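You operate a simulated robot arm through the tools that you are given. There is no shell and no other tool.

The job below is to be done with a simulated two-armed robot. You get a single attempt, and the scene is never put back.

TASK
Pour about 40 ml from the green-handled jug into the green cup.
Fine: the cups are in the bench drawer; stand yours on the bench before the brown basin, shut the drawer, put the jug back. Set down upright: green-handled jug.

It is judged by the outcome, as a careful person would: the job done as asked, and still so three seconds after it is handed in. It fails if anything else is knocked over, pushed out of place, dropped, spilled or broken.

THE ROBOT
Two 7-joint arms with two-finger parallel grippers on one trunk that stands fixed in place. Base frame: the origin is at the foot of the trunk, x ahead of it, y to its left, z up. Readings come in m, degrees, newtons and seconds.
The left shoulder is at [0.05, 0.168, 1.182], the right one opposite. With the tool pointing down near the work surface each hand reaches from about 0.1 to 0.6 m from the base axis, measured 20 degrees to its own side. Payload 1.57 kg a hand.
The tool frame of a hand sits at the grasp point between the pads (the TCP): z along the fingers, y along the line on which they close. The tips reach 0.03 m beyond it. The gripper opens to 0.08 m. The fingers are 0.017 m wide and 0.012 m thick; the gripper's body (0.04 by 0.082 m) begins 0.08 m behind the TCP.
Orientation is that of the tool frame in the base frame, as a unit quaternion [x, y, z, w]. With the fingers straight down and closing along the base's y, the tool's x points along the base's -x, its y along +y and its z along -z.

THE INTERFACE
- The arms move only by the tool jog_arm. It takes "left_moves", "right_moves" or both (then of equal length, played together; a hand with none holds still); each is a list of rows, each an object of numbers (a shift or turn left out is 0, a gripper value left out holds the last): "x", "y", "z": the shift along the tool's x, y, z in m; "rx", "ry", "rz": the turn, a rotation vector about the tool's x, y, z in degrees; "hand": the finger opening in m, from 0 to 0.08. In form: [{"x": .., "y": .., "z": .., "rx": .., "ry": .., "rz": .., "hand": ..}, ...]. A call has 1 to 20 rows; each row shifts and turns the commanded pose from where the row before left it, along the tool's axes as they then stand. A row lasts 0.2 s, in which the tool goes at most 0.05 m and 8.6 degrees; a call with a longer step from one row to the next is refused whole, and so is a gripper value outside its range. A pose out of reach is approached as far as the arm can. The call stops where the force on the tool passes 40 N (or 10 N more than at its start, if that is more) or the arm is blocked; 0.2 s more then pass. Each finger travels about 0.045 m/s and halts on what it meets, pressing with about 28 N; the grip force reading is that of the motor and also rises with nothing between the fingers. The clock runs only during rows and for 0.2 s after the last one: add rows that do not move to give the fingers time. The reply holds the time, the measured pose of the TCP, the force on the tool along the base axes, the opening and the grip force, in the units named above and with some noise, with the torque about the TCP (base axes, N m) and any sound that the robot's microphone picked up.
- Cameras (640 x 400 px; columns grow to the right, rows downward): "scene" is now at [0.1075, -0.0438, 1.3753]; the picture's right is [-0.56, -0.83, 0.00], its down [-0.60, 0.41, -0.69] and it looks along [0.57, -0.39, -0.73] (base axes); focal length 339 px, centre (320, 200). "left" rides on the left gripper at [0.072, 0.007, -0.122] in its tool frame; the picture's right is [-0.09, 1.00, 0.00], its down [-0.84, -0.08, -0.54] and it looks along [-0.54, -0.05, 0.84] (tool axes); focal length 238 px, centre (320, 200). "right" rides on the right gripper at [0.072, -0.007, -0.122] in its tool frame; the picture's right is [0.09, 1.00, 0.00], its down [-0.84, 0.08, -0.54] and it looks along [-0.54, 0.05, 0.84] (tool axes); focal length 238 px, centre (320, 200). There is no depth. A picture from a camera that has moved, and an enlarged one, comes with that camera's place and axes in the base frame and with its lens.
- grab_frame(camera): a new picture of that camera. No time passes.
- raise_lower(by): slides the trunk up (or, below 0, down) by that many m; the arms and the scene camera ride with it, the base frame stays. It gives what a move gives, with no picture.
- head_to(pan, tilt): turns the head with the scene camera to pan (to the left, within 80 degrees either way) and tilt (down, from -29 to 69), counted from straight ahead of the robot. It gives what a move gives.
- inspect(camera, box): a new picture of the part [left, top, right, bottom] of that camera's present view, enlarged. No time passes.
- hand_in(): hands the job in; it is judged then, once.

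Nothing tells you positions but the pictures and the camera data. Unless the task says otherwise, let go and move clear before handing in.

The tools are called after "Request:" as a command line: name --argument value ..., lists and objects as JSON in quotes. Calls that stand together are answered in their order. jog_arm: Moves the arms, as the interface text tells. Its arguments: {"type":"object","properties":{"left_moves":{"type":"array","items":{"type":"object","properties":{"x":{"type":"number"},"y":{"type":"number"},"z":{"type":"number"},"rx":{"type":"number"},"ry":{"type":"number"},"rz":{"type":"number"},"hand":{"type":"number"}}}},"right_moves":{"type":"array","items":{"type":"object","properties":{"x":{"type":"number"},"y":{"type":"number"},"z":{"type":"number"},"rx":{"type":"number"},"ry":{"type":"number"},"rz":{"type":"number"},"hand":{"type":"number"}}}}},"required":[]} The other tools are called the same way: raise_lower (by) moves the trunk up or down; head_to (pan, tilt) turns the head that bears the scene camera; grab_frame (camera) takes a picture; inspect (camera, box) takes an enlarged picture of a part of a camera's view; hand_in () hands the job in.

At the start:

```text
clock: 0.0
left_tool_pos: [0.4702, -0.0547, 1.1007]
left_tool_rot: [0.0, 1.0, 0.0, 0.0]
left_wrist_force: [0.5, 0.1, -0.4]
left_torque: [0.04, -0.01, 0.01]
left_gripper_width: 0.08
left_gripper_force: 0.1
right_tool_pos: [0.3054, -0.3622, 1.1078]
right_tool_rot: [-0.001, 1.0, 0.0, 0.0]
right_wrist_force: [0.4, 0.7, 0.1]
right_torque: [-0.01, -0.01, -0.03]
right_gripper_width: 0.0802
right_gripper_force: 0.1
trunk travel left (down, up): [-0.35, 0.093]
head pan, tilt (commanded): [-34.2, 46.6]
```

scene: 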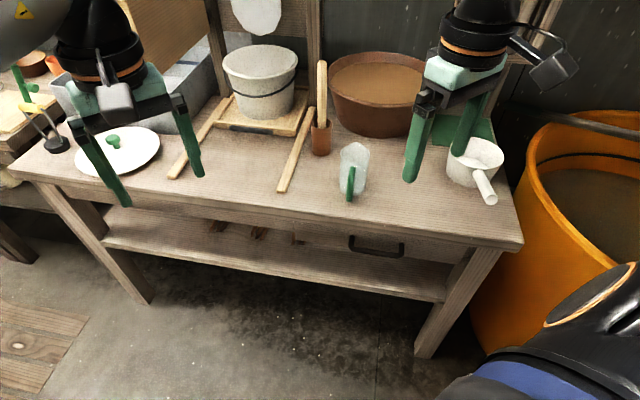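
right: 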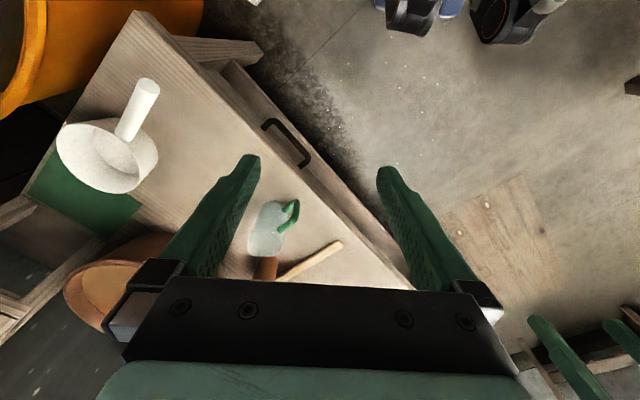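
left: 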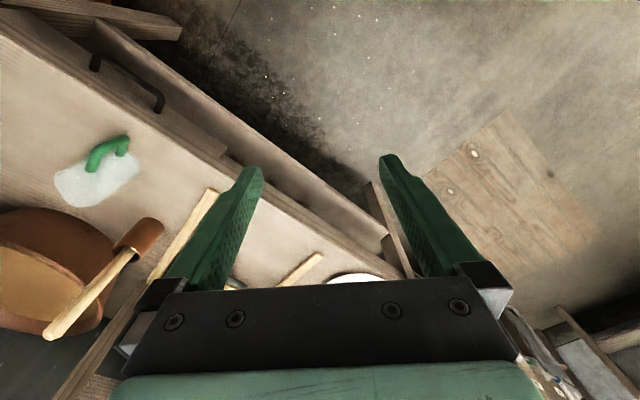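

I see a bench with a drawer (dark handle) below the front edge, the green-handled jug near the front, a brown basin behind it, and a white dipper to the right. I'll look closer before moving.

Request:
inspect --camera "scene" --box '[280, 100, 540, 280]'

Request:
inspect --camera "left" --box '[0, 0, 400, 300]'

Request:
inspect --camera "right" --box '[40, 40, 440, 320]'

```text
2.22 times, centred on (410, 190) of scene
camera zoom: at [0.1075, -0.0438, 1.3753], right [-0.56, -0.83, 0.0], down [-0.6, 0.41, -0.69], along [0.57, -0.39, -0.73], focal length 753 px, centre (120, 222)
```

zoom: 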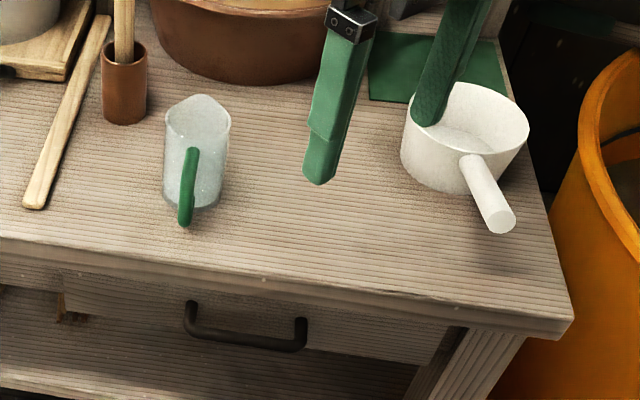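

```text
1.33 times, centred on (200, 150) of left
camera zoom: at [0.3986, -0.0477, 1.2238], right [0.09, 1.0, 0.0], down [0.84, -0.08, 0.54], along [0.54, -0.05, -0.84], focal length 318 px, centre (480, 267)
```

zoom: 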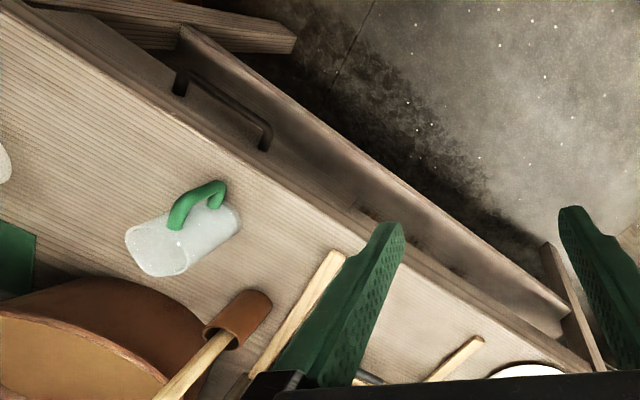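

```text
1.43 times, centred on (240, 180) of right
camera zoom: at [0.2339, -0.3692, 1.2289], right [-0.09, 1.0, 0.0], down [0.84, 0.08, 0.54], along [0.54, 0.05, -0.84], focal length 340 px, centre (434, 229)
```

zoom: 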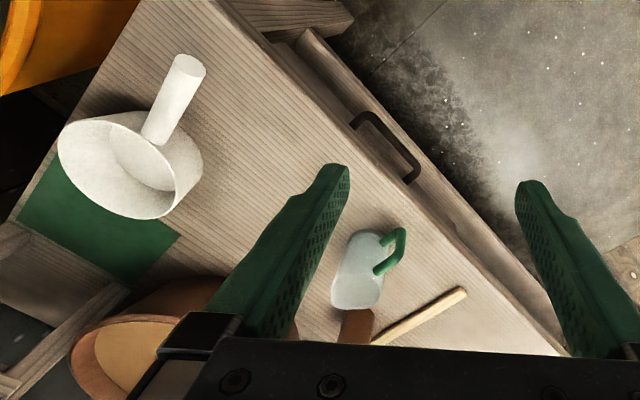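

Bench top looks to be at roughly z≈0.785, its front edge running about 45° to my axes, with the jug near (0.55, −0.45) and the drawer handle near (0.41, −0.42, 0.69). I'll zoom in on the details before touching anything.

Request:
inspect --camera "scene" --box '[320, 130, 400, 210]'

Request:
inspect --camera "scene" --box '[280, 210, 480, 310]'

Request:
inspect --camera "left" --box '[40, 110, 160, 230]'

Request:
inspect --camera "right" --box '[230, 180, 320, 280]'

```text
5.00 times, centred on (360, 170) of scene
camera zoom: at [0.1075, -0.0438, 1.3753], right [-0.56, -0.83, 0.0], down [-0.6, 0.41, -0.69], along [0.57, -0.39, -0.73], focal length 1694 px, centre (120, 350)
```

zoom: 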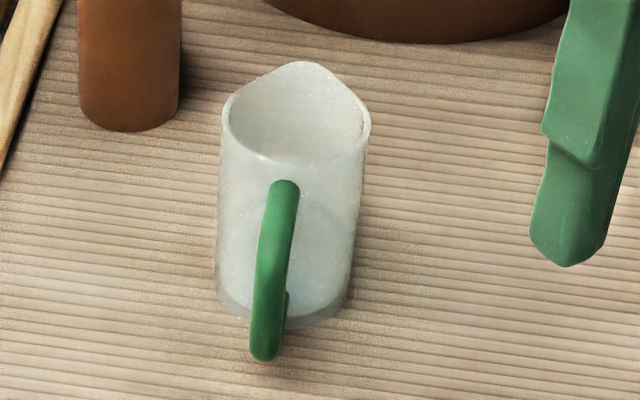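

```text
3.20 times, centred on (380, 260) of scene
camera zoom: at [0.1075, -0.0438, 1.3753], right [-0.56, -0.83, 0.0], down [-0.6, 0.41, -0.69], along [0.57, -0.39, -0.73], focal length 1084 px, centre (128, 8)
```

zoom: 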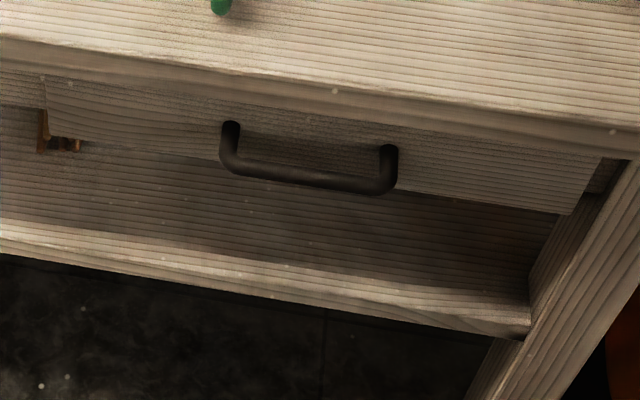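

```text
3.33 times, centred on (100, 170) of left
camera zoom: at [0.3986, -0.0477, 1.2238], right [0.09, 1.0, 0.0], down [0.84, -0.08, 0.54], along [0.54, -0.05, -0.84], focal length 794 px, centre (1053, 300)
```

zoom: 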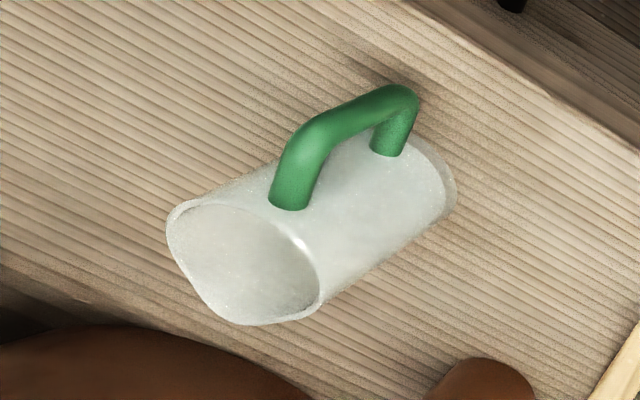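

```text
4.00 times, centred on (275, 230) of right
camera zoom: at [0.2339, -0.3692, 1.2289], right [-0.09, 1.0, 0.0], down [0.84, 0.08, 0.54], along [0.54, 0.05, -0.84], focal length 953 px, centre (500, 80)
```

zoom: 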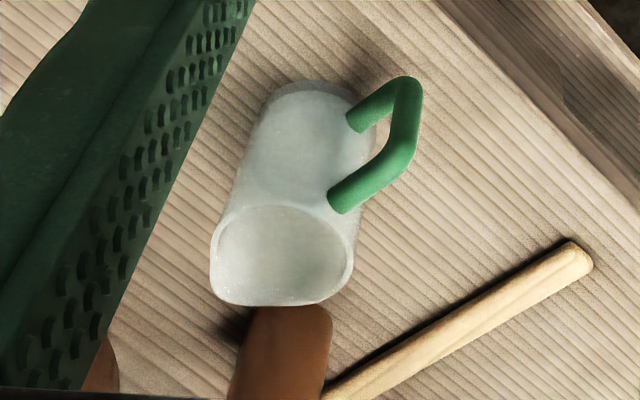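

Request:
inspect --camera "right" --box '[220, 90, 360, 190]'

Request:
inspect --camera "left" --box '[60, 20, 220, 130]'

Request:
inspect --camera "scene" --box '[310, 20, 510, 150]'

```text
4.00 times, centred on (290, 140) of right
camera zoom: at [0.2339, -0.3692, 1.2289], right [-0.09, 1.0, 0.0], down [0.84, 0.08, 0.54], along [0.54, 0.05, -0.84], focal length 953 px, centre (440, 440)
```

zoom: 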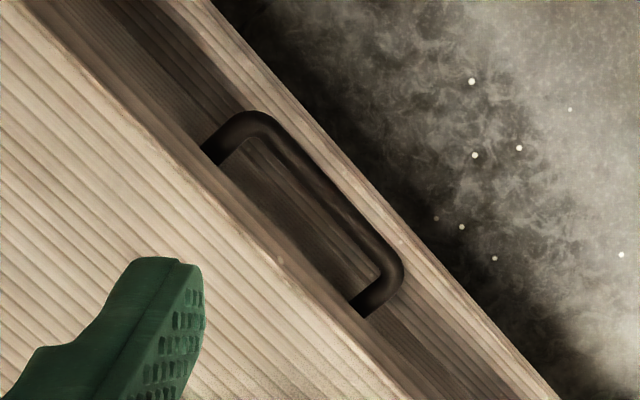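

```text
3.64 times, centred on (140, 75) of left
camera zoom: at [0.3986, -0.0477, 1.2238], right [0.09, 1.0, 0.0], down [0.84, -0.08, 0.54], along [0.54, -0.05, -0.84], focal length 867 px, centre (974, 654)
```

zoom: 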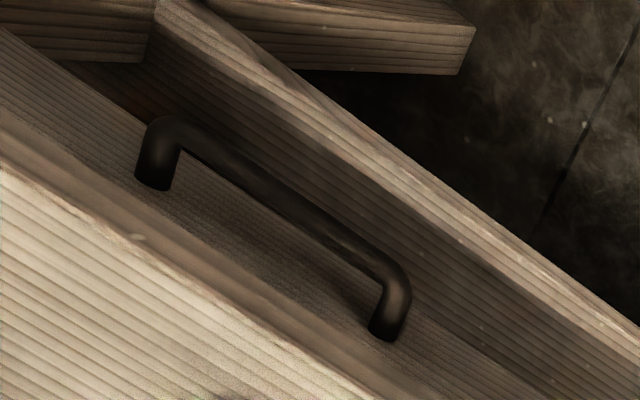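

```text
3.08 times, centred on (410, 85) of scene
camera zoom: at [0.1075, -0.0438, 1.3753], right [-0.56, -0.83, 0.0], down [-0.6, 0.41, -0.69], along [0.57, -0.39, -0.73], focal length 1043 px, centre (43, 554)
```

zoom: 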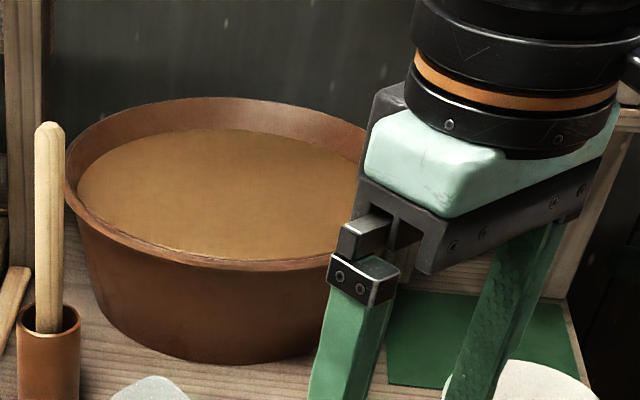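

The jug stands at about (0.547, −0.440), rim z≈0.905, with its handle facing the front edge. The drawer bar runs along the edge at about (0.413, −0.418, 0.709). First I'll turn the right hand towards the drawer, fingers forward and down and closing across the bar.

Request:
jog_arm --right_moves '[{"rz": -7.5}, {"rz": -7.5}, {"rz": -7.5}, {"rz": -7.5}, {"rz": -7.5}, {"rz": -7.5}, {"rx": 7.5}, {"rx": 7.5}, {"rx": 7.5}, {"rx": 7.5}, {"rx": 7.5}, {"rx": 7.5}, {"rx": 7.5}, {"rx": 7.5}, {}]'

```text
clock: 3.2
left_tool_pos: [0.4705, -0.0555, 1.1]
left_tool_rot: [-0.001, 1.0, -0.001, 0.0]
left_wrist_force: [0.3, 0.5, 0.5]
left_torque: [0.01, 0.03, -0.01]
left_gripper_width: 0.0798
left_gripper_force: 0.1
right_tool_pos: [0.3856, -0.3745, 1.144]
right_tool_rot: [-0.331, 0.8, -0.462, 0.192]
right_wrist_force: [0.2, -0.2, -0.9]
right_torque: [0.0, -0.01, 0.02]
right_gripper_width: 0.08
right_gripper_force: 0.1
right hand out of reach, approached as far as the arm can: row 11, 12, 13, 14
trunk travel left (down, up): [-0.35, 0.093]
head pan, tilt (commanded): [-34.2, 46.6]
```

The turn got partly out of reach at this height (wrist folded too close). Lowering the hand in front of the drawer should bring the pose back in reach.

Request:
jog_arm --right_moves '[{"x": -0.0046, "y": 0.03375, "z": 0.0235}, {"x": -0.0046, "y": 0.03375, "z": 0.0235}, {"x": -0.0046, "y": 0.03375, "z": 0.0235}, {"x": -0.0046, "y": 0.03375, "z": 0.0235}, {"x": -0.0046, "y": 0.03375, "z": 0.0235}, {"x": -0.0046, "y": 0.03375, "z": 0.0235}, {}, {}]'

```text
clock: 5.0
left_tool_pos: [0.4701, -0.0551, 1.1009]
left_tool_rot: [0.0, 1.0, 0.0, 0.0]
left_wrist_force: [0.1, 0.9, 0.0]
left_torque: [-0.04, -0.04, 0.0]
left_gripper_width: 0.0799
left_gripper_force: 0.0
right_tool_pos: [0.4232, -0.3756, 0.9096]
right_tool_rot: [-0.331, 0.801, -0.461, 0.192]
right_wrist_force: [0.2, -0.1, 0.0]
right_torque: [0.04, 0.0, 0.01]
right_gripper_width: 0.08
right_gripper_force: 0.1
right hand out of reach, approached as far as the arm can: row 1, 6
trunk travel left (down, up): [-0.35, 0.093]
head pan, tilt (commanded): [-34.2, 46.6]
```

Request:
jog_arm --right_moves '[{"x": 0.0074, "y": 0.036, "z": 0.0057}, {"x": 0.0074, "y": 0.036, "z": 0.0057}, {"x": 0.0074, "y": 0.036, "z": 0.0057}, {"x": 0.0074, "y": 0.036, "z": 0.0057}, {"x": 0.0074, "y": 0.036, "z": 0.0057}, {}]'

Request:
grab_frame --camera "scene"

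Request:
grab_frame --camera "right"

Request:
grab_frame --camera "left"

```text
clock: 6.4
left_tool_pos: [0.4704, -0.0553, 1.1009]
left_tool_rot: [0.001, 1.0, 0.0, 0.001]
left_wrist_force: [0.2, -1.0, 0.0]
left_torque: [0.0, 0.0, 0.02]
left_gripper_width: 0.08
left_gripper_force: 0.1
right_tool_pos: [0.3748, -0.4164, 0.8935]
right_tool_rot: [-0.331, 0.801, -0.461, 0.191]
right_wrist_force: [0.4, 0.1, -0.7]
right_torque: [-0.01, -0.05, -0.05]
right_gripper_width: 0.08
right_gripper_force: 0.0
right hand out of reach, approached as far as the arm can: row 1, 2, 3, 4, 5
trunk travel left (down, up): [-0.35, 0.093]
head pan, tilt (commanded): [-34.2, 46.6]
```

```text
taken
camera scene: at [0.1075, -0.0438, 1.3753], right [-0.56, -0.83, 0.0], down [-0.6, 0.41, -0.69], along [0.57, -0.39, -0.73], focal length 339 px, centre (320, 200)
```

scene: 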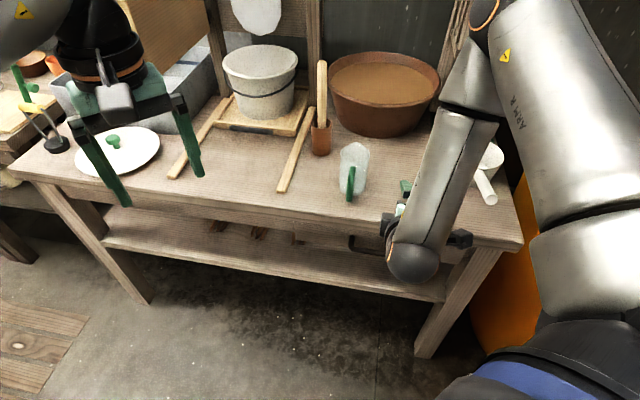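

```text
taken
camera right: at [0.2528, -0.3942, 0.9605], right [-0.42, 0.29, -0.86], down [0.23, 0.95, 0.2], along [0.88, -0.11, -0.46], focal length 238 px, centre (320, 200)
```

right: 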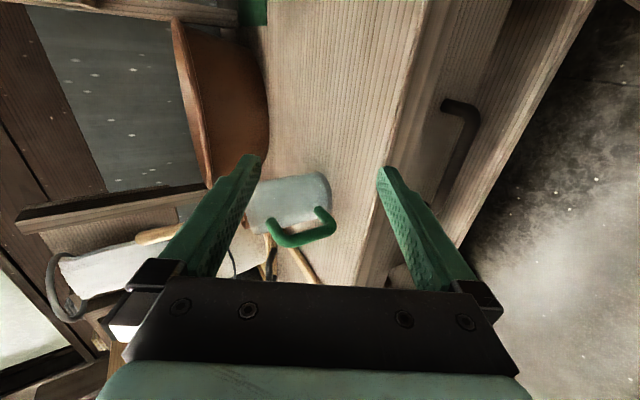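

```text
taken
camera left: at [0.3986, -0.0477, 1.2238], right [0.09, 1.0, 0.0], down [0.84, -0.08, 0.54], along [0.54, -0.05, -0.84], focal length 238 px, centre (320, 200)
```

left: 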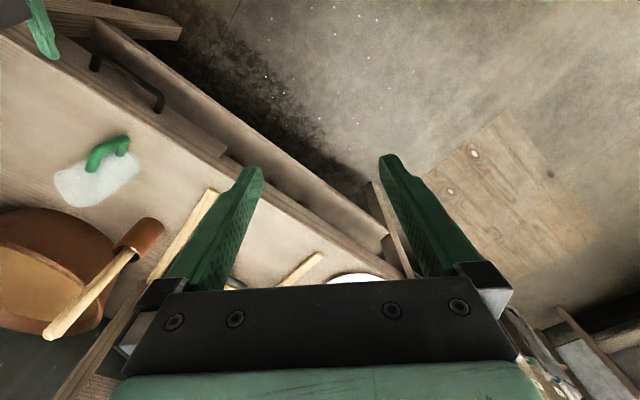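

The hand is at about (0.375, −0.416, 0.894) and the near-horizontal wrist pose is out of reach with this elbow. I'll take a steeper finger angle (about 35° off vertical) and try lowering again.

Request:
jog_arm --right_moves '[{"rx": -8.4}, {"rx": -8.3}, {"rx": -8.3}, {"x": -0.0087, "y": 0.0288, "z": 0.0179}, {"x": -0.0087, "y": 0.0288, "z": 0.0179}, {"x": -0.0087, "y": 0.0288, "z": 0.0179}, {}]'

```text
clock: 8.0
left_tool_pos: [0.4712, -0.0548, 1.1002]
left_tool_rot: [0.0, 1.0, -0.001, 0.0]
left_wrist_force: [-0.4, -0.2, 0.1]
left_torque: [-0.02, 0.03, -0.02]
left_gripper_width: 0.0797
left_gripper_force: 0.0
right_tool_pos: [0.3653, -0.3793, 0.8219]
right_tool_rot: [-0.365, 0.881, -0.277, 0.115]
right_wrist_force: [-0.4, 0.4, 0.0]
right_torque: [-0.01, 0.02, -0.01]
right_gripper_width: 0.08
right_gripper_force: 0.1
right hand out of reach, approached as far as the arm can: row 6
trunk travel left (down, up): [-0.35, 0.093]
head pan, tilt (commanded): [-34.2, 46.6]
```

Request:
grab_frame --camera "scene"

Request:
head_to --pan -60 --tilt 35

Request:
grab_frame --camera "scene"

```text
taken
camera scene: at [0.108, -0.0431, 1.3753], right [-0.56, -0.83, 0.0], down [-0.6, 0.41, -0.69], along [0.57, -0.39, -0.73], focal length 339 px, centre (320, 200)
```

scene: 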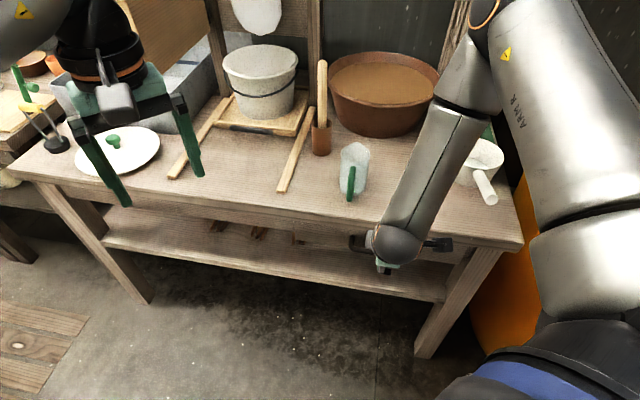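

```text
clock: 8.9
left_tool_pos: [0.4708, -0.0563, 1.1004]
left_tool_rot: [0.0, 1.0, 0.001, 0.0]
left_wrist_force: [0.3, -0.1, -0.4]
left_torque: [0.03, 0.02, -0.04]
left_gripper_width: 0.0799
left_gripper_force: 0.0
right_tool_pos: [0.3658, -0.3786, 0.8222]
right_tool_rot: [-0.365, 0.881, -0.279, 0.115]
right_wrist_force: [0.8, -0.2, -0.6]
right_torque: [0.03, 0.0, 0.01]
right_gripper_width: 0.0798
right_gripper_force: 0.0
trunk travel left (down, up): [-0.35, 0.093]
head pan, tilt (commanded): [-60.0, 35.0]
```

```text
taken
camera scene: at [0.0854, -0.075, 1.3923], right [-0.87, -0.5, 0.0], down [-0.29, 0.5, -0.82], along [0.41, -0.71, -0.57], focal length 339 px, centre (320, 200)
```

scene: 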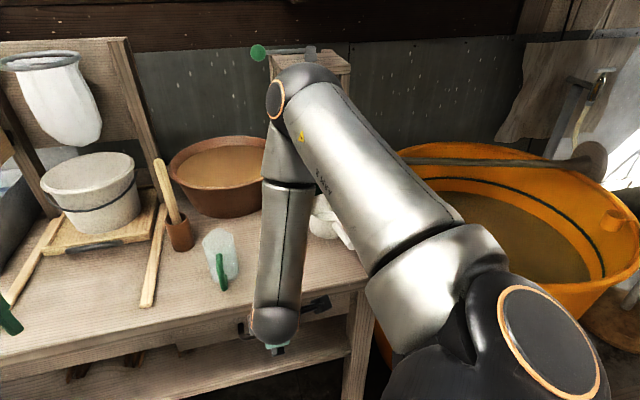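

Request:
jog_arm --right_moves '[{"y": 0.0115, "z": 0.0164}, {"y": 0.0115, "z": 0.0164}, {}]'

```text
clock: 9.7
left_tool_pos: [0.4713, -0.0553, 1.1003]
left_tool_rot: [0.0, 1.0, 0.0, 0.0]
left_wrist_force: [-0.1, -0.1, -0.1]
left_torque: [-0.01, -0.03, 0.03]
left_gripper_width: 0.0799
left_gripper_force: 0.1
right_tool_pos: [0.3657, -0.385, 0.8204]
right_tool_rot: [-0.364, 0.881, -0.278, 0.115]
right_wrist_force: [-0.4, 0.4, -0.1]
right_torque: [-0.02, -0.03, 0.0]
right_gripper_width: 0.0798
right_gripper_force: 0.0
right hand out of reach, approached as far as the arm can: row 1, 2
trunk travel left (down, up): [-0.35, 0.093]
head pan, tilt (commanded): [-60.0, 35.0]
```

The steep pose also stops going down, so a joint limit is in play. I'll test a straight-down hand to learn where this arm can go.

Request:
jog_arm --right_moves '[{"rx": -8.5}, {"rx": -8.5}, {"rx": -8.5}, {"rx": -8.5}, {"rx": -1}, {"z": 0.02}, {"z": 0.02}, {}]'

```text
clock: 11.5
left_tool_pos: [0.4697, -0.0551, 1.101]
left_tool_rot: [0.001, 1.0, 0.0, -0.001]
left_wrist_force: [0.0, -0.6, 0.6]
left_torque: [-0.01, 0.0, -0.01]
left_gripper_width: 0.08
left_gripper_force: 0.0
right_tool_pos: [0.3652, -0.3861, 0.7801]
right_tool_rot: [-0.383, 0.924, -0.001, 0.001]
right_wrist_force: [0.0, 0.1, 0.7]
right_torque: [0.01, 0.05, -0.02]
right_gripper_width: 0.08
right_gripper_force: 0.0
trunk travel left (down, up): [-0.35, 0.093]
head pan, tilt (commanded): [-60.0, 35.0]
```

Request:
jog_arm --right_moves '[{"z": 0.03}, {"z": 0.03}, {"z": 0.02}, {}]'

Request:
grab_frame --camera "scene"

Request:
grab_frame --camera "right"

```text
clock: 12.5
left_tool_pos: [0.4707, -0.0553, 1.1001]
left_tool_rot: [0.0, 1.0, 0.0, 0.0]
left_wrist_force: [0.0, 0.4, 0.7]
left_torque: [0.0, 0.0, -0.03]
left_gripper_width: 0.0802
left_gripper_force: 0.2
right_tool_pos: [0.355, -0.396, 0.7743]
right_tool_rot: [-0.383, 0.924, 0.001, 0.0]
right_wrist_force: [-0.6, -0.2, 0.5]
right_torque: [0.0, -0.02, 0.02]
right_gripper_width: 0.08
right_gripper_force: 0.1
right hand out of reach, approached as far as the arm can: row 1, 2, 3
trunk travel left (down, up): [-0.35, 0.093]
head pan, tilt (commanded): [-60.0, 35.0]
```

```text
taken
camera scene: at [0.0853, -0.0751, 1.3924], right [-0.87, -0.5, 0.0], down [-0.29, 0.5, -0.82], along [0.41, -0.71, -0.57], focal length 339 px, centre (320, 200)
```

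scene: 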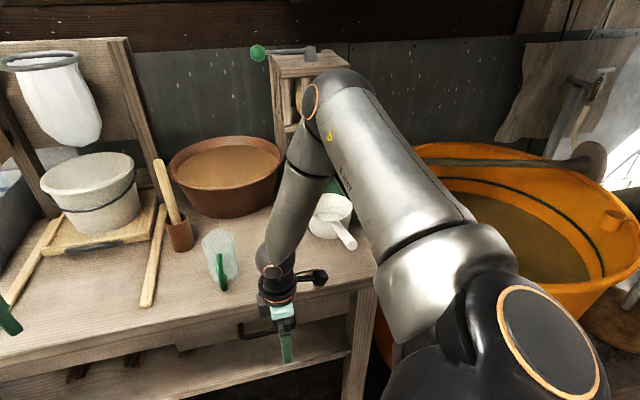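

```text
taken
camera right: at [0.3104, -0.4504, 0.8958], right [-0.77, 0.64, 0.0], down [0.54, 0.65, 0.54], along [0.35, 0.42, -0.84], focal length 238 px, centre (320, 200)
```

right: 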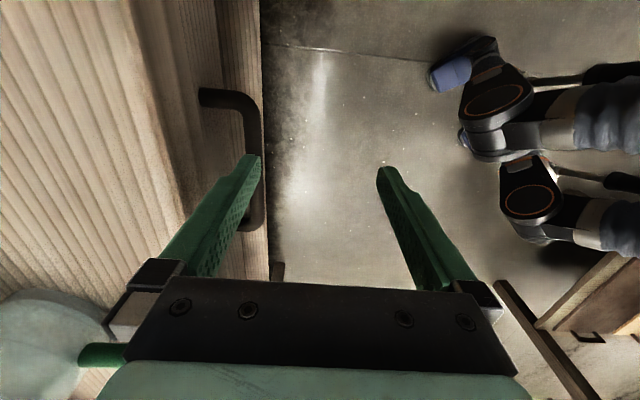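

The straight-down hand works, but the wrist can't drop more than about 0.2 m below the shoulder, so I need a lower trunk. I'll back the right hand off, lift it a little, then lower the trunk.

Request:
jog_arm --right_moves '[{"y": 0.02, "z": -0.03}, {"y": 0.02, "z": -0.03}, {"y": 0.01, "z": -0.02}, {}]'

Request:
raise_lower --by -0.16

```text
clock: 13.5
left_tool_pos: [0.4707, -0.0548, 1.1007]
left_tool_rot: [0.0, 1.0, 0.001, 0.0]
left_wrist_force: [0.1, 0.6, 0.0]
left_torque: [0.01, 0.0, -0.04]
left_gripper_width: 0.0802
left_gripper_force: 0.1
right_tool_pos: [0.3202, -0.3588, 0.8564]
right_tool_rot: [-0.383, 0.924, 0.0, 0.0]
right_wrist_force: [0.3, 0.0, -0.5]
right_torque: [-0.05, 0.03, -0.03]
right_gripper_width: 0.0799
right_gripper_force: 0.1
trunk travel left (down, up): [-0.35, 0.093]
head pan, tilt (commanded): [-60.0, 35.0]
```

```text
clock: 15.3
left_tool_pos: [0.47, -0.0548, 0.9411]
left_tool_rot: [0.0, 1.0, 0.0, 0.0]
left_wrist_force: [-0.3, 0.3, 0.7]
left_torque: [0.04, 0.03, 0.06]
left_gripper_width: 0.0801
left_gripper_force: 0.0
right_tool_pos: [0.3201, -0.3592, 0.6941]
right_tool_rot: [-0.382, 0.924, -0.001, 0.0]
right_wrist_force: [0.0, -0.2, 0.4]
right_torque: [-0.01, 0.0, -0.01]
right_gripper_width: 0.0798
right_gripper_force: 0.1
trunk travel left (down, up): [-0.19, 0.253]
head pan, tilt (commanded): [-60.0, 35.0]
```

Request:
jog_arm --right_moves '[{"x": -0.012, "y": -0.02, "z": -0.03, "hand": 0.03}, {"x": -0.012, "y": -0.02, "z": -0.03}, {"rx": 8}, {"rx": 8}, {"rx": 8}, {"rx": 8}, {"rx": 8}, {}]'

Request:
grab_frame --camera "right"

Request:
head_to --pan -40 --tilt 50

Request:
grab_frame --camera "scene"

Request:
grab_frame --camera "left"

```text
clock: 17.1
left_tool_pos: [0.4718, -0.0546, 0.94]
left_tool_rot: [0.0, 1.0, -0.001, 0.0]
left_wrist_force: [0.9, 0.3, 0.2]
left_torque: [0.03, 0.02, -0.03]
left_gripper_width: 0.0801
left_gripper_force: 0.1
right_tool_pos: [0.3647, -0.3701, 0.755]
right_tool_rot: [-0.359, 0.868, -0.316, 0.132]
right_wrist_force: [-0.3, 0.2, -0.1]
right_torque: [-0.02, 0.03, -0.05]
right_gripper_width: 0.0303
right_gripper_force: 0.0
trunk travel left (down, up): [-0.19, 0.253]
head pan, tilt (commanded): [-60.0, 35.0]
```

```text
taken
camera right: at [0.2622, -0.3682, 0.852], right [-0.6, 0.47, -0.64], down [0.3, 0.88, 0.37], along [0.74, 0.03, -0.67], focal length 238 px, centre (320, 200)
```

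right: 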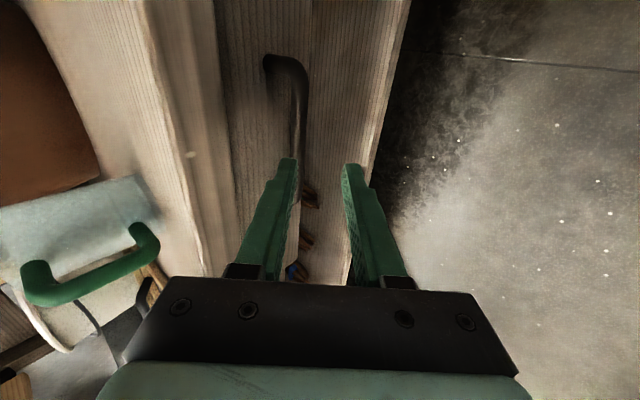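

```text
clock: 18.0
left_tool_pos: [0.4706, -0.0545, 0.9401]
left_tool_rot: [0.0, 1.0, 0.0, 0.0]
left_wrist_force: [-0.6, -0.3, -0.6]
left_torque: [0.03, -0.02, -0.02]
left_gripper_width: 0.0803
left_gripper_force: 0.0
right_tool_pos: [0.3639, -0.3688, 0.7544]
right_tool_rot: [-0.36, 0.868, -0.316, 0.131]
right_wrist_force: [-0.3, 0.2, 0.9]
right_torque: [0.02, -0.02, -0.05]
right_gripper_width: 0.0301
right_gripper_force: 0.1
trunk travel left (down, up): [-0.19, 0.253]
head pan, tilt (commanded): [-40.0, 50.0]
```

```text
taken
camera scene: at [0.1003, -0.0484, 1.2107], right [-0.64, -0.77, 0.0], down [-0.59, 0.49, -0.64], along [0.49, -0.41, -0.77], focal length 339 px, centre (320, 200)
```

scene: 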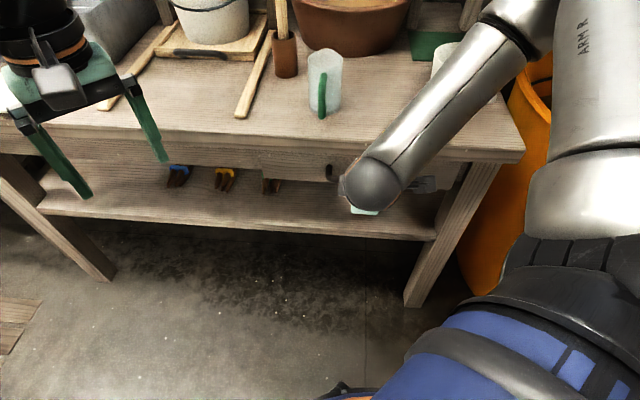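

```text
taken
camera left: at [0.3986, -0.0477, 1.0638], right [0.09, 1.0, 0.0], down [0.84, -0.08, 0.54], along [0.54, -0.05, -0.84], focal length 238 px, centre (320, 200)
```

left: 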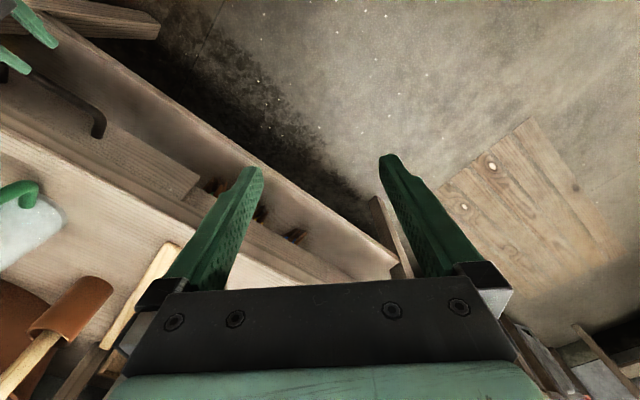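

The lowered trunk works: the hand is tilted about 40° and lined up just short of the drawer bar. Next I shift sideways of the finger line to straddle the bar, then check.

Request:
jog_arm --right_moves '[{"y": -0.0113, "z": 0.005}, {"y": -0.0113, "z": 0.0055}, {"z": 0.015}, {"z": 0.01}, {}]'

Request:
grab_frame --camera "right"

```text
clock: 19.2
left_tool_pos: [0.4705, -0.0545, 0.941]
left_tool_rot: [0.0, 1.0, 0.0, 0.0]
left_wrist_force: [0.1, 0.4, 0.9]
left_torque: [-0.04, -0.02, 0.0]
left_gripper_width: 0.0802
left_gripper_force: 0.1
right_tool_pos: [0.3923, -0.3987, 0.7428]
right_tool_rot: [-0.359, 0.868, -0.316, 0.131]
right_wrist_force: [-0.4, 0.3, 0.1]
right_torque: [0.01, -0.05, 0.01]
right_gripper_width: 0.0299
right_gripper_force: 0.1
trunk travel left (down, up): [-0.19, 0.253]
head pan, tilt (commanded): [-40.0, 50.0]
```

```text
taken
camera right: at [0.2913, -0.3972, 0.8403], right [-0.6, 0.47, -0.64], down [0.3, 0.88, 0.37], along [0.74, 0.03, -0.68], focal length 238 px, centre (320, 200)
```

right: 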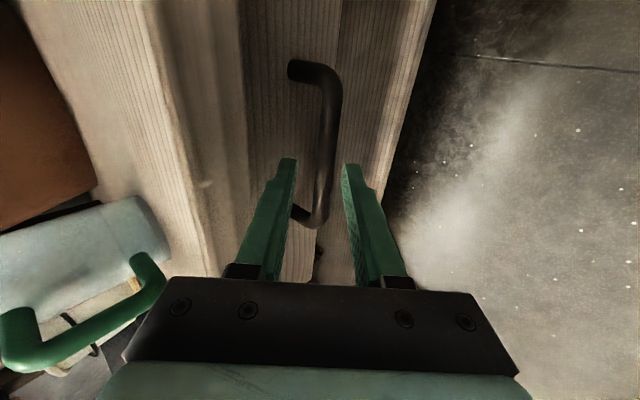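

The bar sits between the two fingers now. I'll advance 25 mm and close on it.

Request:
jog_arm --right_moves '[{"z": 0.01}, {"z": 0.01}, {"z": 0.005}, {"hand": 0.0}, {}, {}, {}]'

Request:
grab_frame --camera "right"

```text
clock: 20.8
left_tool_pos: [0.4706, -0.0544, 0.9398]
left_tool_rot: [0.0, 1.0, 0.001, 0.0]
left_wrist_force: [0.1, -0.4, 0.1]
left_torque: [0.0, -0.01, -0.02]
left_gripper_width: 0.0798
left_gripper_force: 0.0
right_tool_pos: [0.4017, -0.409, 0.7218]
right_tool_rot: [-0.361, 0.869, -0.312, 0.13]
right_wrist_force: [-5.8, 13.1, -13.4]
right_torque: [0.19, 0.24, 0.28]
right_gripper_width: 0.0138
right_gripper_force: 30.0
trunk travel left (down, up): [-0.19, 0.253]
head pan, tilt (commanded): [-40.0, 50.0]
```

```text
taken
camera right: at [0.3012, -0.4082, 0.8195], right [-0.61, 0.48, -0.63], down [0.3, 0.88, 0.37], along [0.73, 0.03, -0.68], focal length 238 px, centre (320, 200)
```

right: 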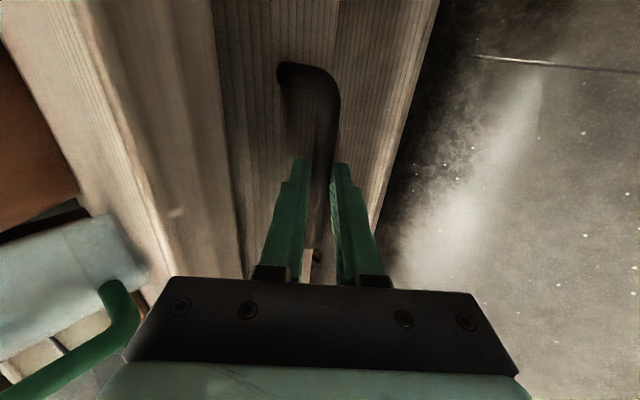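

Grip is firm on the bar (13.8 mm). Pulling the drawer out slowly along its travel.

Request:
jog_arm --right_moves '[{"y": 0.0077, "z": -0.0064}, {"y": 0.0077, "z": -0.0064}, {"y": 0.0115, "z": -0.0096}, {"y": 0.0115, "z": -0.0096}, {}]'

```text
clock: 22.0
left_tool_pos: [0.4715, -0.0547, 0.9408]
left_tool_rot: [0.0, 1.0, -0.001, -0.001]
left_wrist_force: [-1.3, -0.1, -0.3]
left_torque: [0.01, 0.01, 0.03]
left_gripper_width: 0.08
left_gripper_force: 0.1
right_tool_pos: [0.3677, -0.3764, 0.7207]
right_tool_rot: [-0.359, 0.869, -0.316, 0.13]
right_wrist_force: [-2.6, -2.1, -12.4]
right_torque: [0.05, 0.16, 0.32]
right_gripper_width: 0.0138
right_gripper_force: 29.8
trunk travel left (down, up): [-0.19, 0.253]
head pan, tilt (commanded): [-40.0, 50.0]
```

Request:
jog_arm --right_moves '[{"y": 0.0115, "z": -0.0086}, {"y": 0.0115, "z": -0.0086}, {"y": 0.0115, "z": -0.0086}, {}]'

Request:
grab_frame --camera "right"

Request:
grab_frame --camera "scene"

```text
clock: 23.0
left_tool_pos: [0.4703, -0.0547, 0.9409]
left_tool_rot: [0.0, 1.0, 0.0, 0.001]
left_wrist_force: [0.1, 0.1, -0.2]
left_torque: [-0.01, -0.01, 0.01]
left_gripper_width: 0.0798
left_gripper_force: 0.0
right_tool_pos: [0.3378, -0.3441, 0.7216]
right_tool_rot: [-0.359, 0.868, -0.317, 0.132]
right_wrist_force: [-6.4, -7.1, 7.8]
right_torque: [-0.47, 0.31, -0.08]
right_gripper_width: 0.0136
right_gripper_force: 30.4
trunk travel left (down, up): [-0.19, 0.253]
head pan, tilt (commanded): [-40.0, 50.0]
```

```text
taken
camera right: at [0.2362, -0.3427, 0.8187], right [-0.6, 0.47, -0.64], down [0.3, 0.88, 0.36], along [0.74, 0.02, -0.67], focal length 238 px, centre (320, 200)
```

right: 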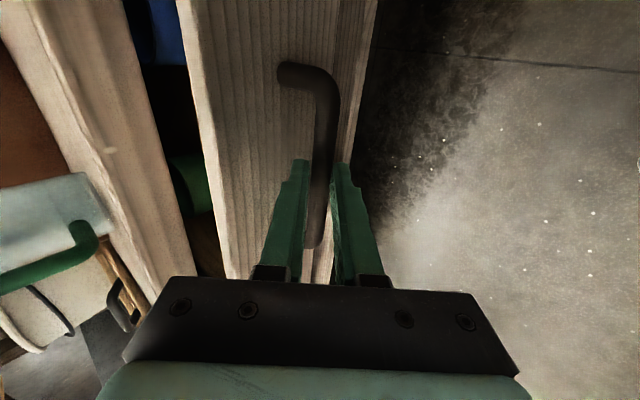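

```text
taken
camera scene: at [0.0995, -0.0483, 1.2109], right [-0.64, -0.77, 0.0], down [-0.59, 0.49, -0.64], along [0.49, -0.41, -0.77], focal length 339 px, centre (320, 200)
```

scene: 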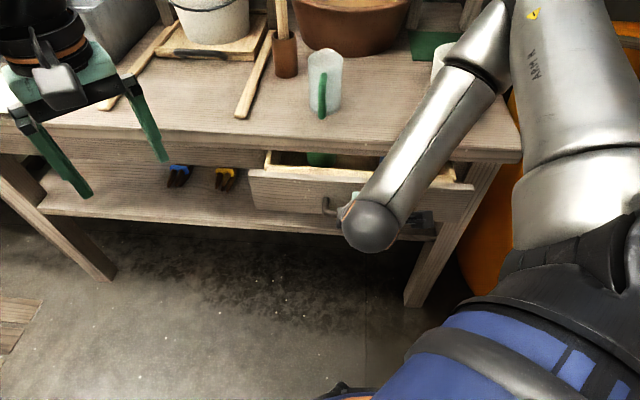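

Drawer is opening smoothly (about 9 cm); a green cup and a blue one show inside. Pulling further.

Request:
jog_arm --right_moves '[{"y": 0.0094, "z": -0.0082}, {"y": 0.0096, "z": -0.008}, {"y": 0.0096, "z": -0.008}, {"y": 0.0096, "z": -0.008}, {}]'

```text
clock: 24.2
left_tool_pos: [0.4707, -0.0555, 0.9407]
left_tool_rot: [-0.001, 1.0, 0.001, 0.001]
left_wrist_force: [0.0, -0.2, -0.1]
left_torque: [0.02, 0.01, 0.02]
left_gripper_width: 0.0796
left_gripper_force: 0.1
right_tool_pos: [0.3111, -0.3167, 0.7224]
right_tool_rot: [-0.359, 0.87, -0.315, 0.126]
right_wrist_force: [-16.8, -15.7, -1.8]
right_torque: [-0.01, 0.14, 0.29]
right_gripper_width: 0.0137
right_gripper_force: 30.3
right hand out of reach, approached as far as the arm can: row 4
trunk travel left (down, up): [-0.19, 0.253]
head pan, tilt (commanded): [-40.0, 50.0]
```

Request:
jog_arm --right_moves '[{"hand": 0.03}, {}, {}, {"z": -0.02}, {"z": -0.03}, {"z": -0.03}, {}]'

Request:
grab_frame --camera "right"

Request:
grab_frame --camera "scene"

Request:
grab_frame --camera "left"

```text
clock: 25.8
left_tool_pos: [0.4709, -0.0547, 0.9404]
left_tool_rot: [0.0, 1.0, 0.0, 0.0]
left_wrist_force: [-0.2, 0.0, 1.5]
left_torque: [0.02, 0.0, 0.01]
left_gripper_width: 0.08
left_gripper_force: 0.0
right_tool_pos: [0.3307, -0.2708, 0.7618]
right_tool_rot: [-0.36, 0.868, -0.317, 0.13]
right_wrist_force: [-0.5, 0.0, -0.4]
right_torque: [-0.02, -0.04, 0.01]
right_gripper_width: 0.0302
right_gripper_force: 0.1
right hand out of reach, approached as far as the arm can: row 4, 5, 6
trunk travel left (down, up): [-0.19, 0.253]
head pan, tilt (commanded): [-40.0, 50.0]
```

```text
taken
camera right: at [0.2294, -0.2688, 0.8595], right [-0.6, 0.47, -0.64], down [0.3, 0.88, 0.36], along [0.74, 0.03, -0.68], focal length 238 px, centre (320, 200)
```

right: 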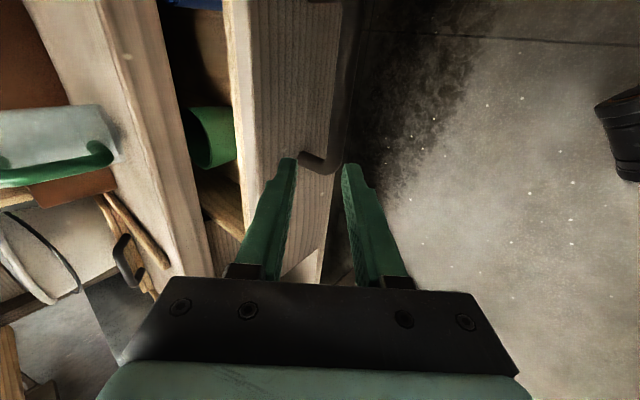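

```text
taken
camera scene: at [0.1003, -0.0482, 1.2106], right [-0.64, -0.77, 0.0], down [-0.59, 0.49, -0.64], along [0.49, -0.41, -0.77], focal length 339 px, centre (320, 200)
```

scene: 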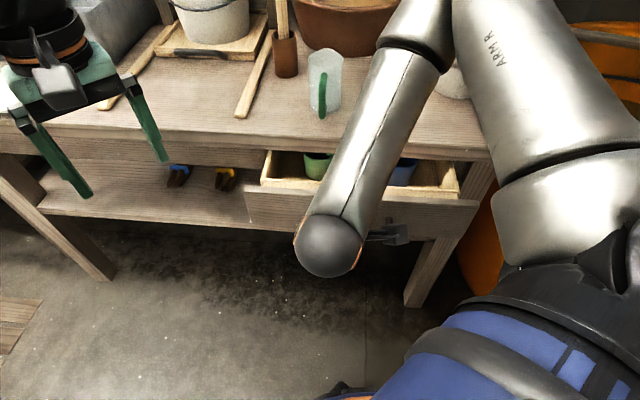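

```text
taken
camera left: at [0.3986, -0.0476, 1.0638], right [0.09, 1.0, 0.0], down [0.84, -0.08, 0.54], along [0.54, -0.05, -0.84], focal length 238 px, centre (320, 200)
```

left: 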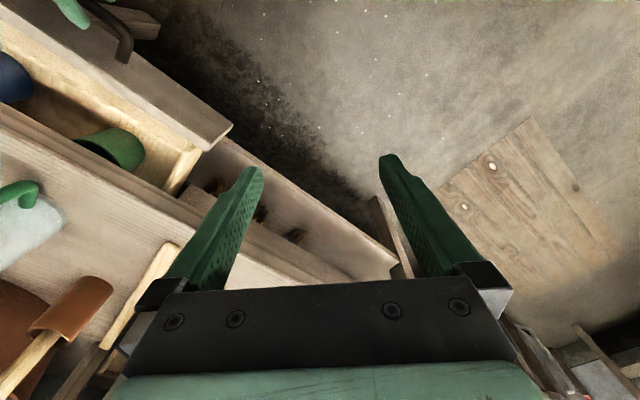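

The drawer is open by ~13 cm with green and blue cups inside. I'll lift the right hand clear and turn it straight down, then look at the cups.

Request:
jog_arm --right_moves '[{"y": -0.0257, "z": -0.0306}, {"y": -0.0257, "z": -0.0306}, {"y": -0.0193, "z": -0.023}, {"rx": -8}, {"rx": -8}, {"rx": -8}, {"rx": -8}, {"rx": -8}, {}]'

Request:
grab_frame --camera "right"

Request:
inspect --camera "left" --box '[0, 0, 250, 220]'

Request:
grab_frame --camera "scene"

```text
clock: 27.8
left_tool_pos: [0.4716, -0.0541, 0.9411]
left_tool_rot: [0.0, 1.0, 0.0, 0.0]
left_wrist_force: [0.3, 0.1, -0.4]
left_torque: [0.0, 0.0, 0.0]
left_gripper_width: 0.08
left_gripper_force: 0.0
right_tool_pos: [0.3537, -0.2637, 0.8657]
right_tool_rot: [-0.383, 0.924, 0.001, 0.0]
right_wrist_force: [0.5, -0.7, 0.5]
right_torque: [0.02, -0.03, -0.04]
right_gripper_width: 0.0302
right_gripper_force: 0.1
right hand out of reach, approached as far as the arm can: row 1, 2
trunk travel left (down, up): [-0.19, 0.253]
head pan, tilt (commanded): [-40.0, 50.0]
```

```text
taken
camera right: at [0.3084, -0.3185, 0.9879], right [-0.77, 0.64, 0.0], down [0.54, 0.65, 0.54], along [0.35, 0.42, -0.84], focal length 238 px, centre (320, 200)
```

right: 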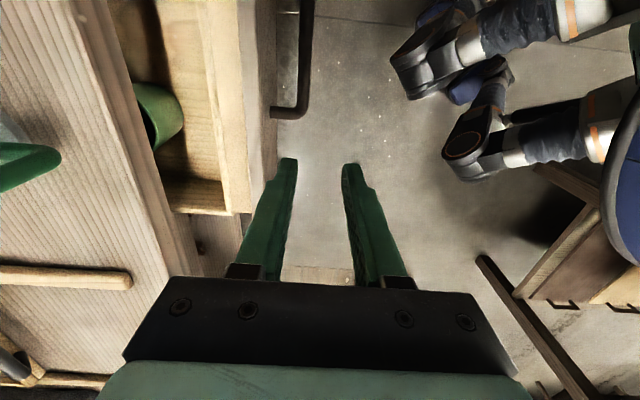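

```text
1.82 times, centred on (125, 110) of left
camera zoom: at [0.3986, -0.0478, 1.0638], right [0.09, 1.0, 0.0], down [0.84, -0.08, 0.54], along [0.54, -0.05, -0.84], focal length 433 px, centre (674, 364)
```

zoom: 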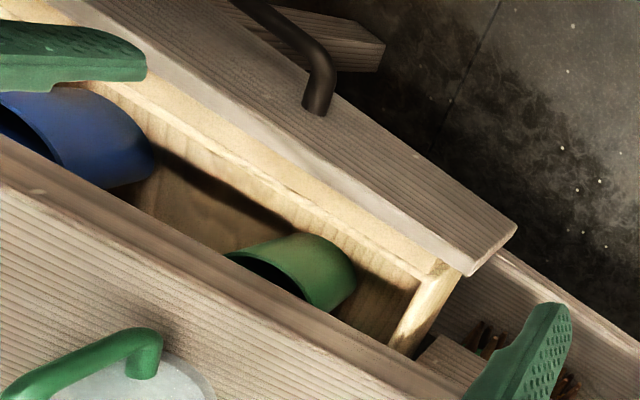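

```text
taken
camera scene: at [0.1003, -0.0484, 1.2106], right [-0.64, -0.77, 0.0], down [-0.59, 0.49, -0.64], along [0.49, -0.41, -0.77], focal length 339 px, centre (320, 200)
```

scene: 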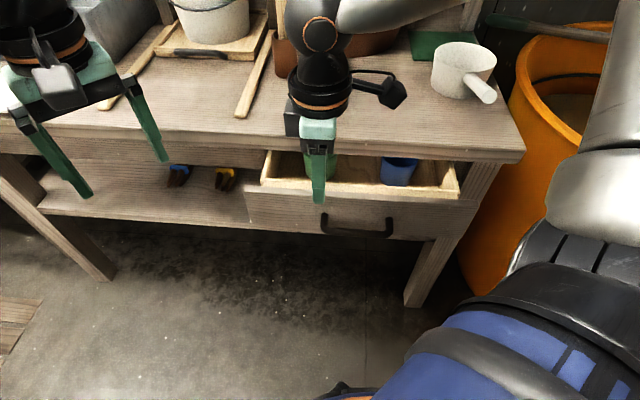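

Both cups stand upright in the drawer, but the green one is still half under the bench overhang. I'll re-grip the bar from straight above and pull it out further.

Request:
jog_arm --right_moves '[{"x": 0.022, "y": -0.0065}, {"x": 0.022, "y": -0.0065}, {"x": 0.022, "y": -0.0065}, {"z": 0.03}, {"z": 0.03}, {}]'

Request:
grab_frame --camera "right"

```text
clock: 29.2
left_tool_pos: [0.4705, -0.0548, 0.9394]
left_tool_rot: [0.0, 1.0, 0.0, 0.0]
left_wrist_force: [0.3, -0.7, 1.1]
left_torque: [0.0, 0.0, -0.02]
left_gripper_width: 0.08
left_gripper_force: 0.0
right_tool_pos: [0.3202, -0.3238, 0.8056]
right_tool_rot: [-0.383, 0.924, 0.0, 0.0]
right_wrist_force: [0.0, -0.3, -0.9]
right_torque: [0.01, -0.02, 0.02]
right_gripper_width: 0.0301
right_gripper_force: 0.2
trunk travel left (down, up): [-0.19, 0.253]
head pan, tilt (commanded): [-40.0, 50.0]
```

```text
taken
camera right: at [0.2753, -0.3792, 0.9277], right [-0.77, 0.64, 0.0], down [0.54, 0.65, 0.54], along [0.35, 0.42, -0.84], focal length 238 px, centre (320, 200)
```

right: 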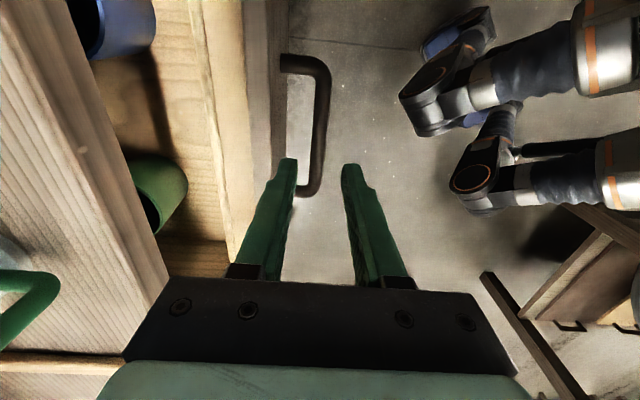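

Request:
jog_arm --right_moves '[{"y": -0.001, "z": 0.03}, {"z": 0.03}, {"z": 0.012}, {"z": 0.011}, {}]'

Request:
grab_frame --camera "right"

```text
clock: 30.4
left_tool_pos: [0.4702, -0.0553, 0.9403]
left_tool_rot: [0.0, 1.0, 0.001, 0.0]
left_wrist_force: [0.6, -0.5, 0.3]
left_torque: [-0.01, -0.01, -0.03]
left_gripper_width: 0.0799
left_gripper_force: 0.1
right_tool_pos: [0.3206, -0.326, 0.7219]
right_tool_rot: [-0.382, 0.924, 0.0, 0.0]
right_wrist_force: [0.4, 0.4, 0.7]
right_torque: [0.0, -0.02, -0.01]
right_gripper_width: 0.03
right_gripper_force: 0.0
trunk travel left (down, up): [-0.19, 0.253]
head pan, tilt (commanded): [-40.0, 50.0]
```

```text
taken
camera right: at [0.2759, -0.3805, 0.8452], right [-0.77, 0.64, 0.0], down [0.54, 0.65, 0.54], along [0.35, 0.42, -0.84], focal length 238 px, centre (320, 200)
```

right: 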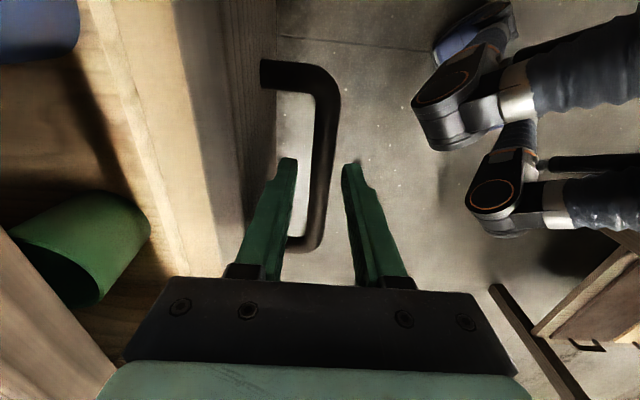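

Straddling the bar well. Close and pull another 5 cm.

Request:
jog_arm --right_moves '[{"hand": 0.0}, {}, {}, {"y": 0.008}, {"y": 0.0125}, {"y": 0.0125}, {"y": 0.0125}, {}]'

```text
clock: 32.2
left_tool_pos: [0.4703, -0.0543, 0.9406]
left_tool_rot: [0.0, 1.0, 0.0, -0.001]
left_wrist_force: [-0.2, 0.2, -0.6]
left_torque: [0.04, 0.01, 0.0]
left_gripper_width: 0.08
left_gripper_force: 0.0
right_tool_pos: [0.2884, -0.2933, 0.7234]
right_tool_rot: [-0.383, 0.924, 0.001, -0.001]
right_wrist_force: [-1.4, -1.1, -5.7]
right_torque: [0.31, -0.22, 0.33]
right_gripper_width: 0.0138
right_gripper_force: 30.5
trunk travel left (down, up): [-0.19, 0.253]
head pan, tilt (commanded): [-40.0, 50.0]
```

Request:
jog_arm --right_moves '[{"y": 0.0125}, {"y": 0.0125}, {"y": 0.0125}, {}]'

Request:
grab_frame --camera "left"

Request:
grab_frame --camera "right"

```text
clock: 33.2
left_tool_pos: [0.4708, -0.0561, 0.941]
left_tool_rot: [0.0, 1.0, 0.0, 0.001]
left_wrist_force: [0.6, -1.4, 0.5]
left_torque: [0.02, -0.01, 0.02]
left_gripper_width: 0.0797
left_gripper_force: 0.1
right_tool_pos: [0.2616, -0.2667, 0.7247]
right_tool_rot: [-0.383, 0.924, -0.001, -0.001]
right_wrist_force: [-6.9, -7.5, 5.9]
right_torque: [-0.26, 0.28, 0.34]
right_gripper_width: 0.0136
right_gripper_force: 30.8
trunk travel left (down, up): [-0.19, 0.253]
head pan, tilt (commanded): [-40.0, 50.0]
```

```text
taken
camera left: at [0.3981, -0.0479, 1.0643], right [0.09, 1.0, 0.0], down [0.84, -0.08, 0.54], along [0.54, -0.05, -0.84], focal length 238 px, centre (320, 200)
```

left: 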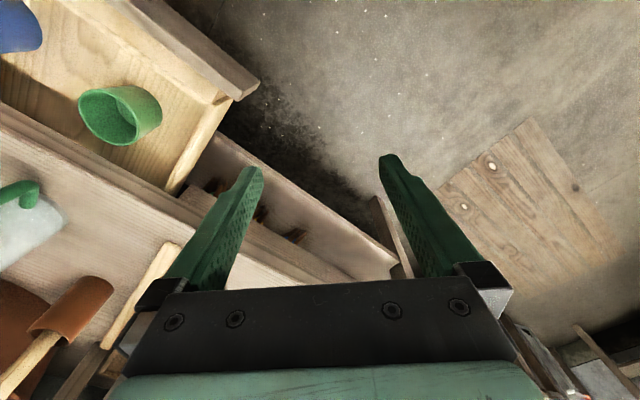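

```text
taken
camera right: at [0.2171, -0.3214, 0.8455], right [-0.77, 0.64, 0.0], down [0.54, 0.65, 0.54], along [0.35, 0.42, -0.84], focal length 238 px, centre (320, 200)
```

right: 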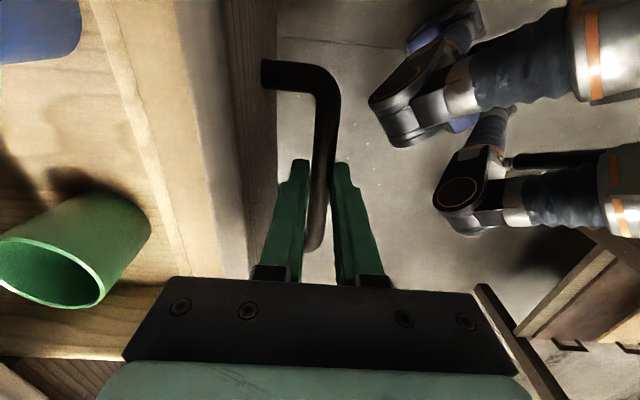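

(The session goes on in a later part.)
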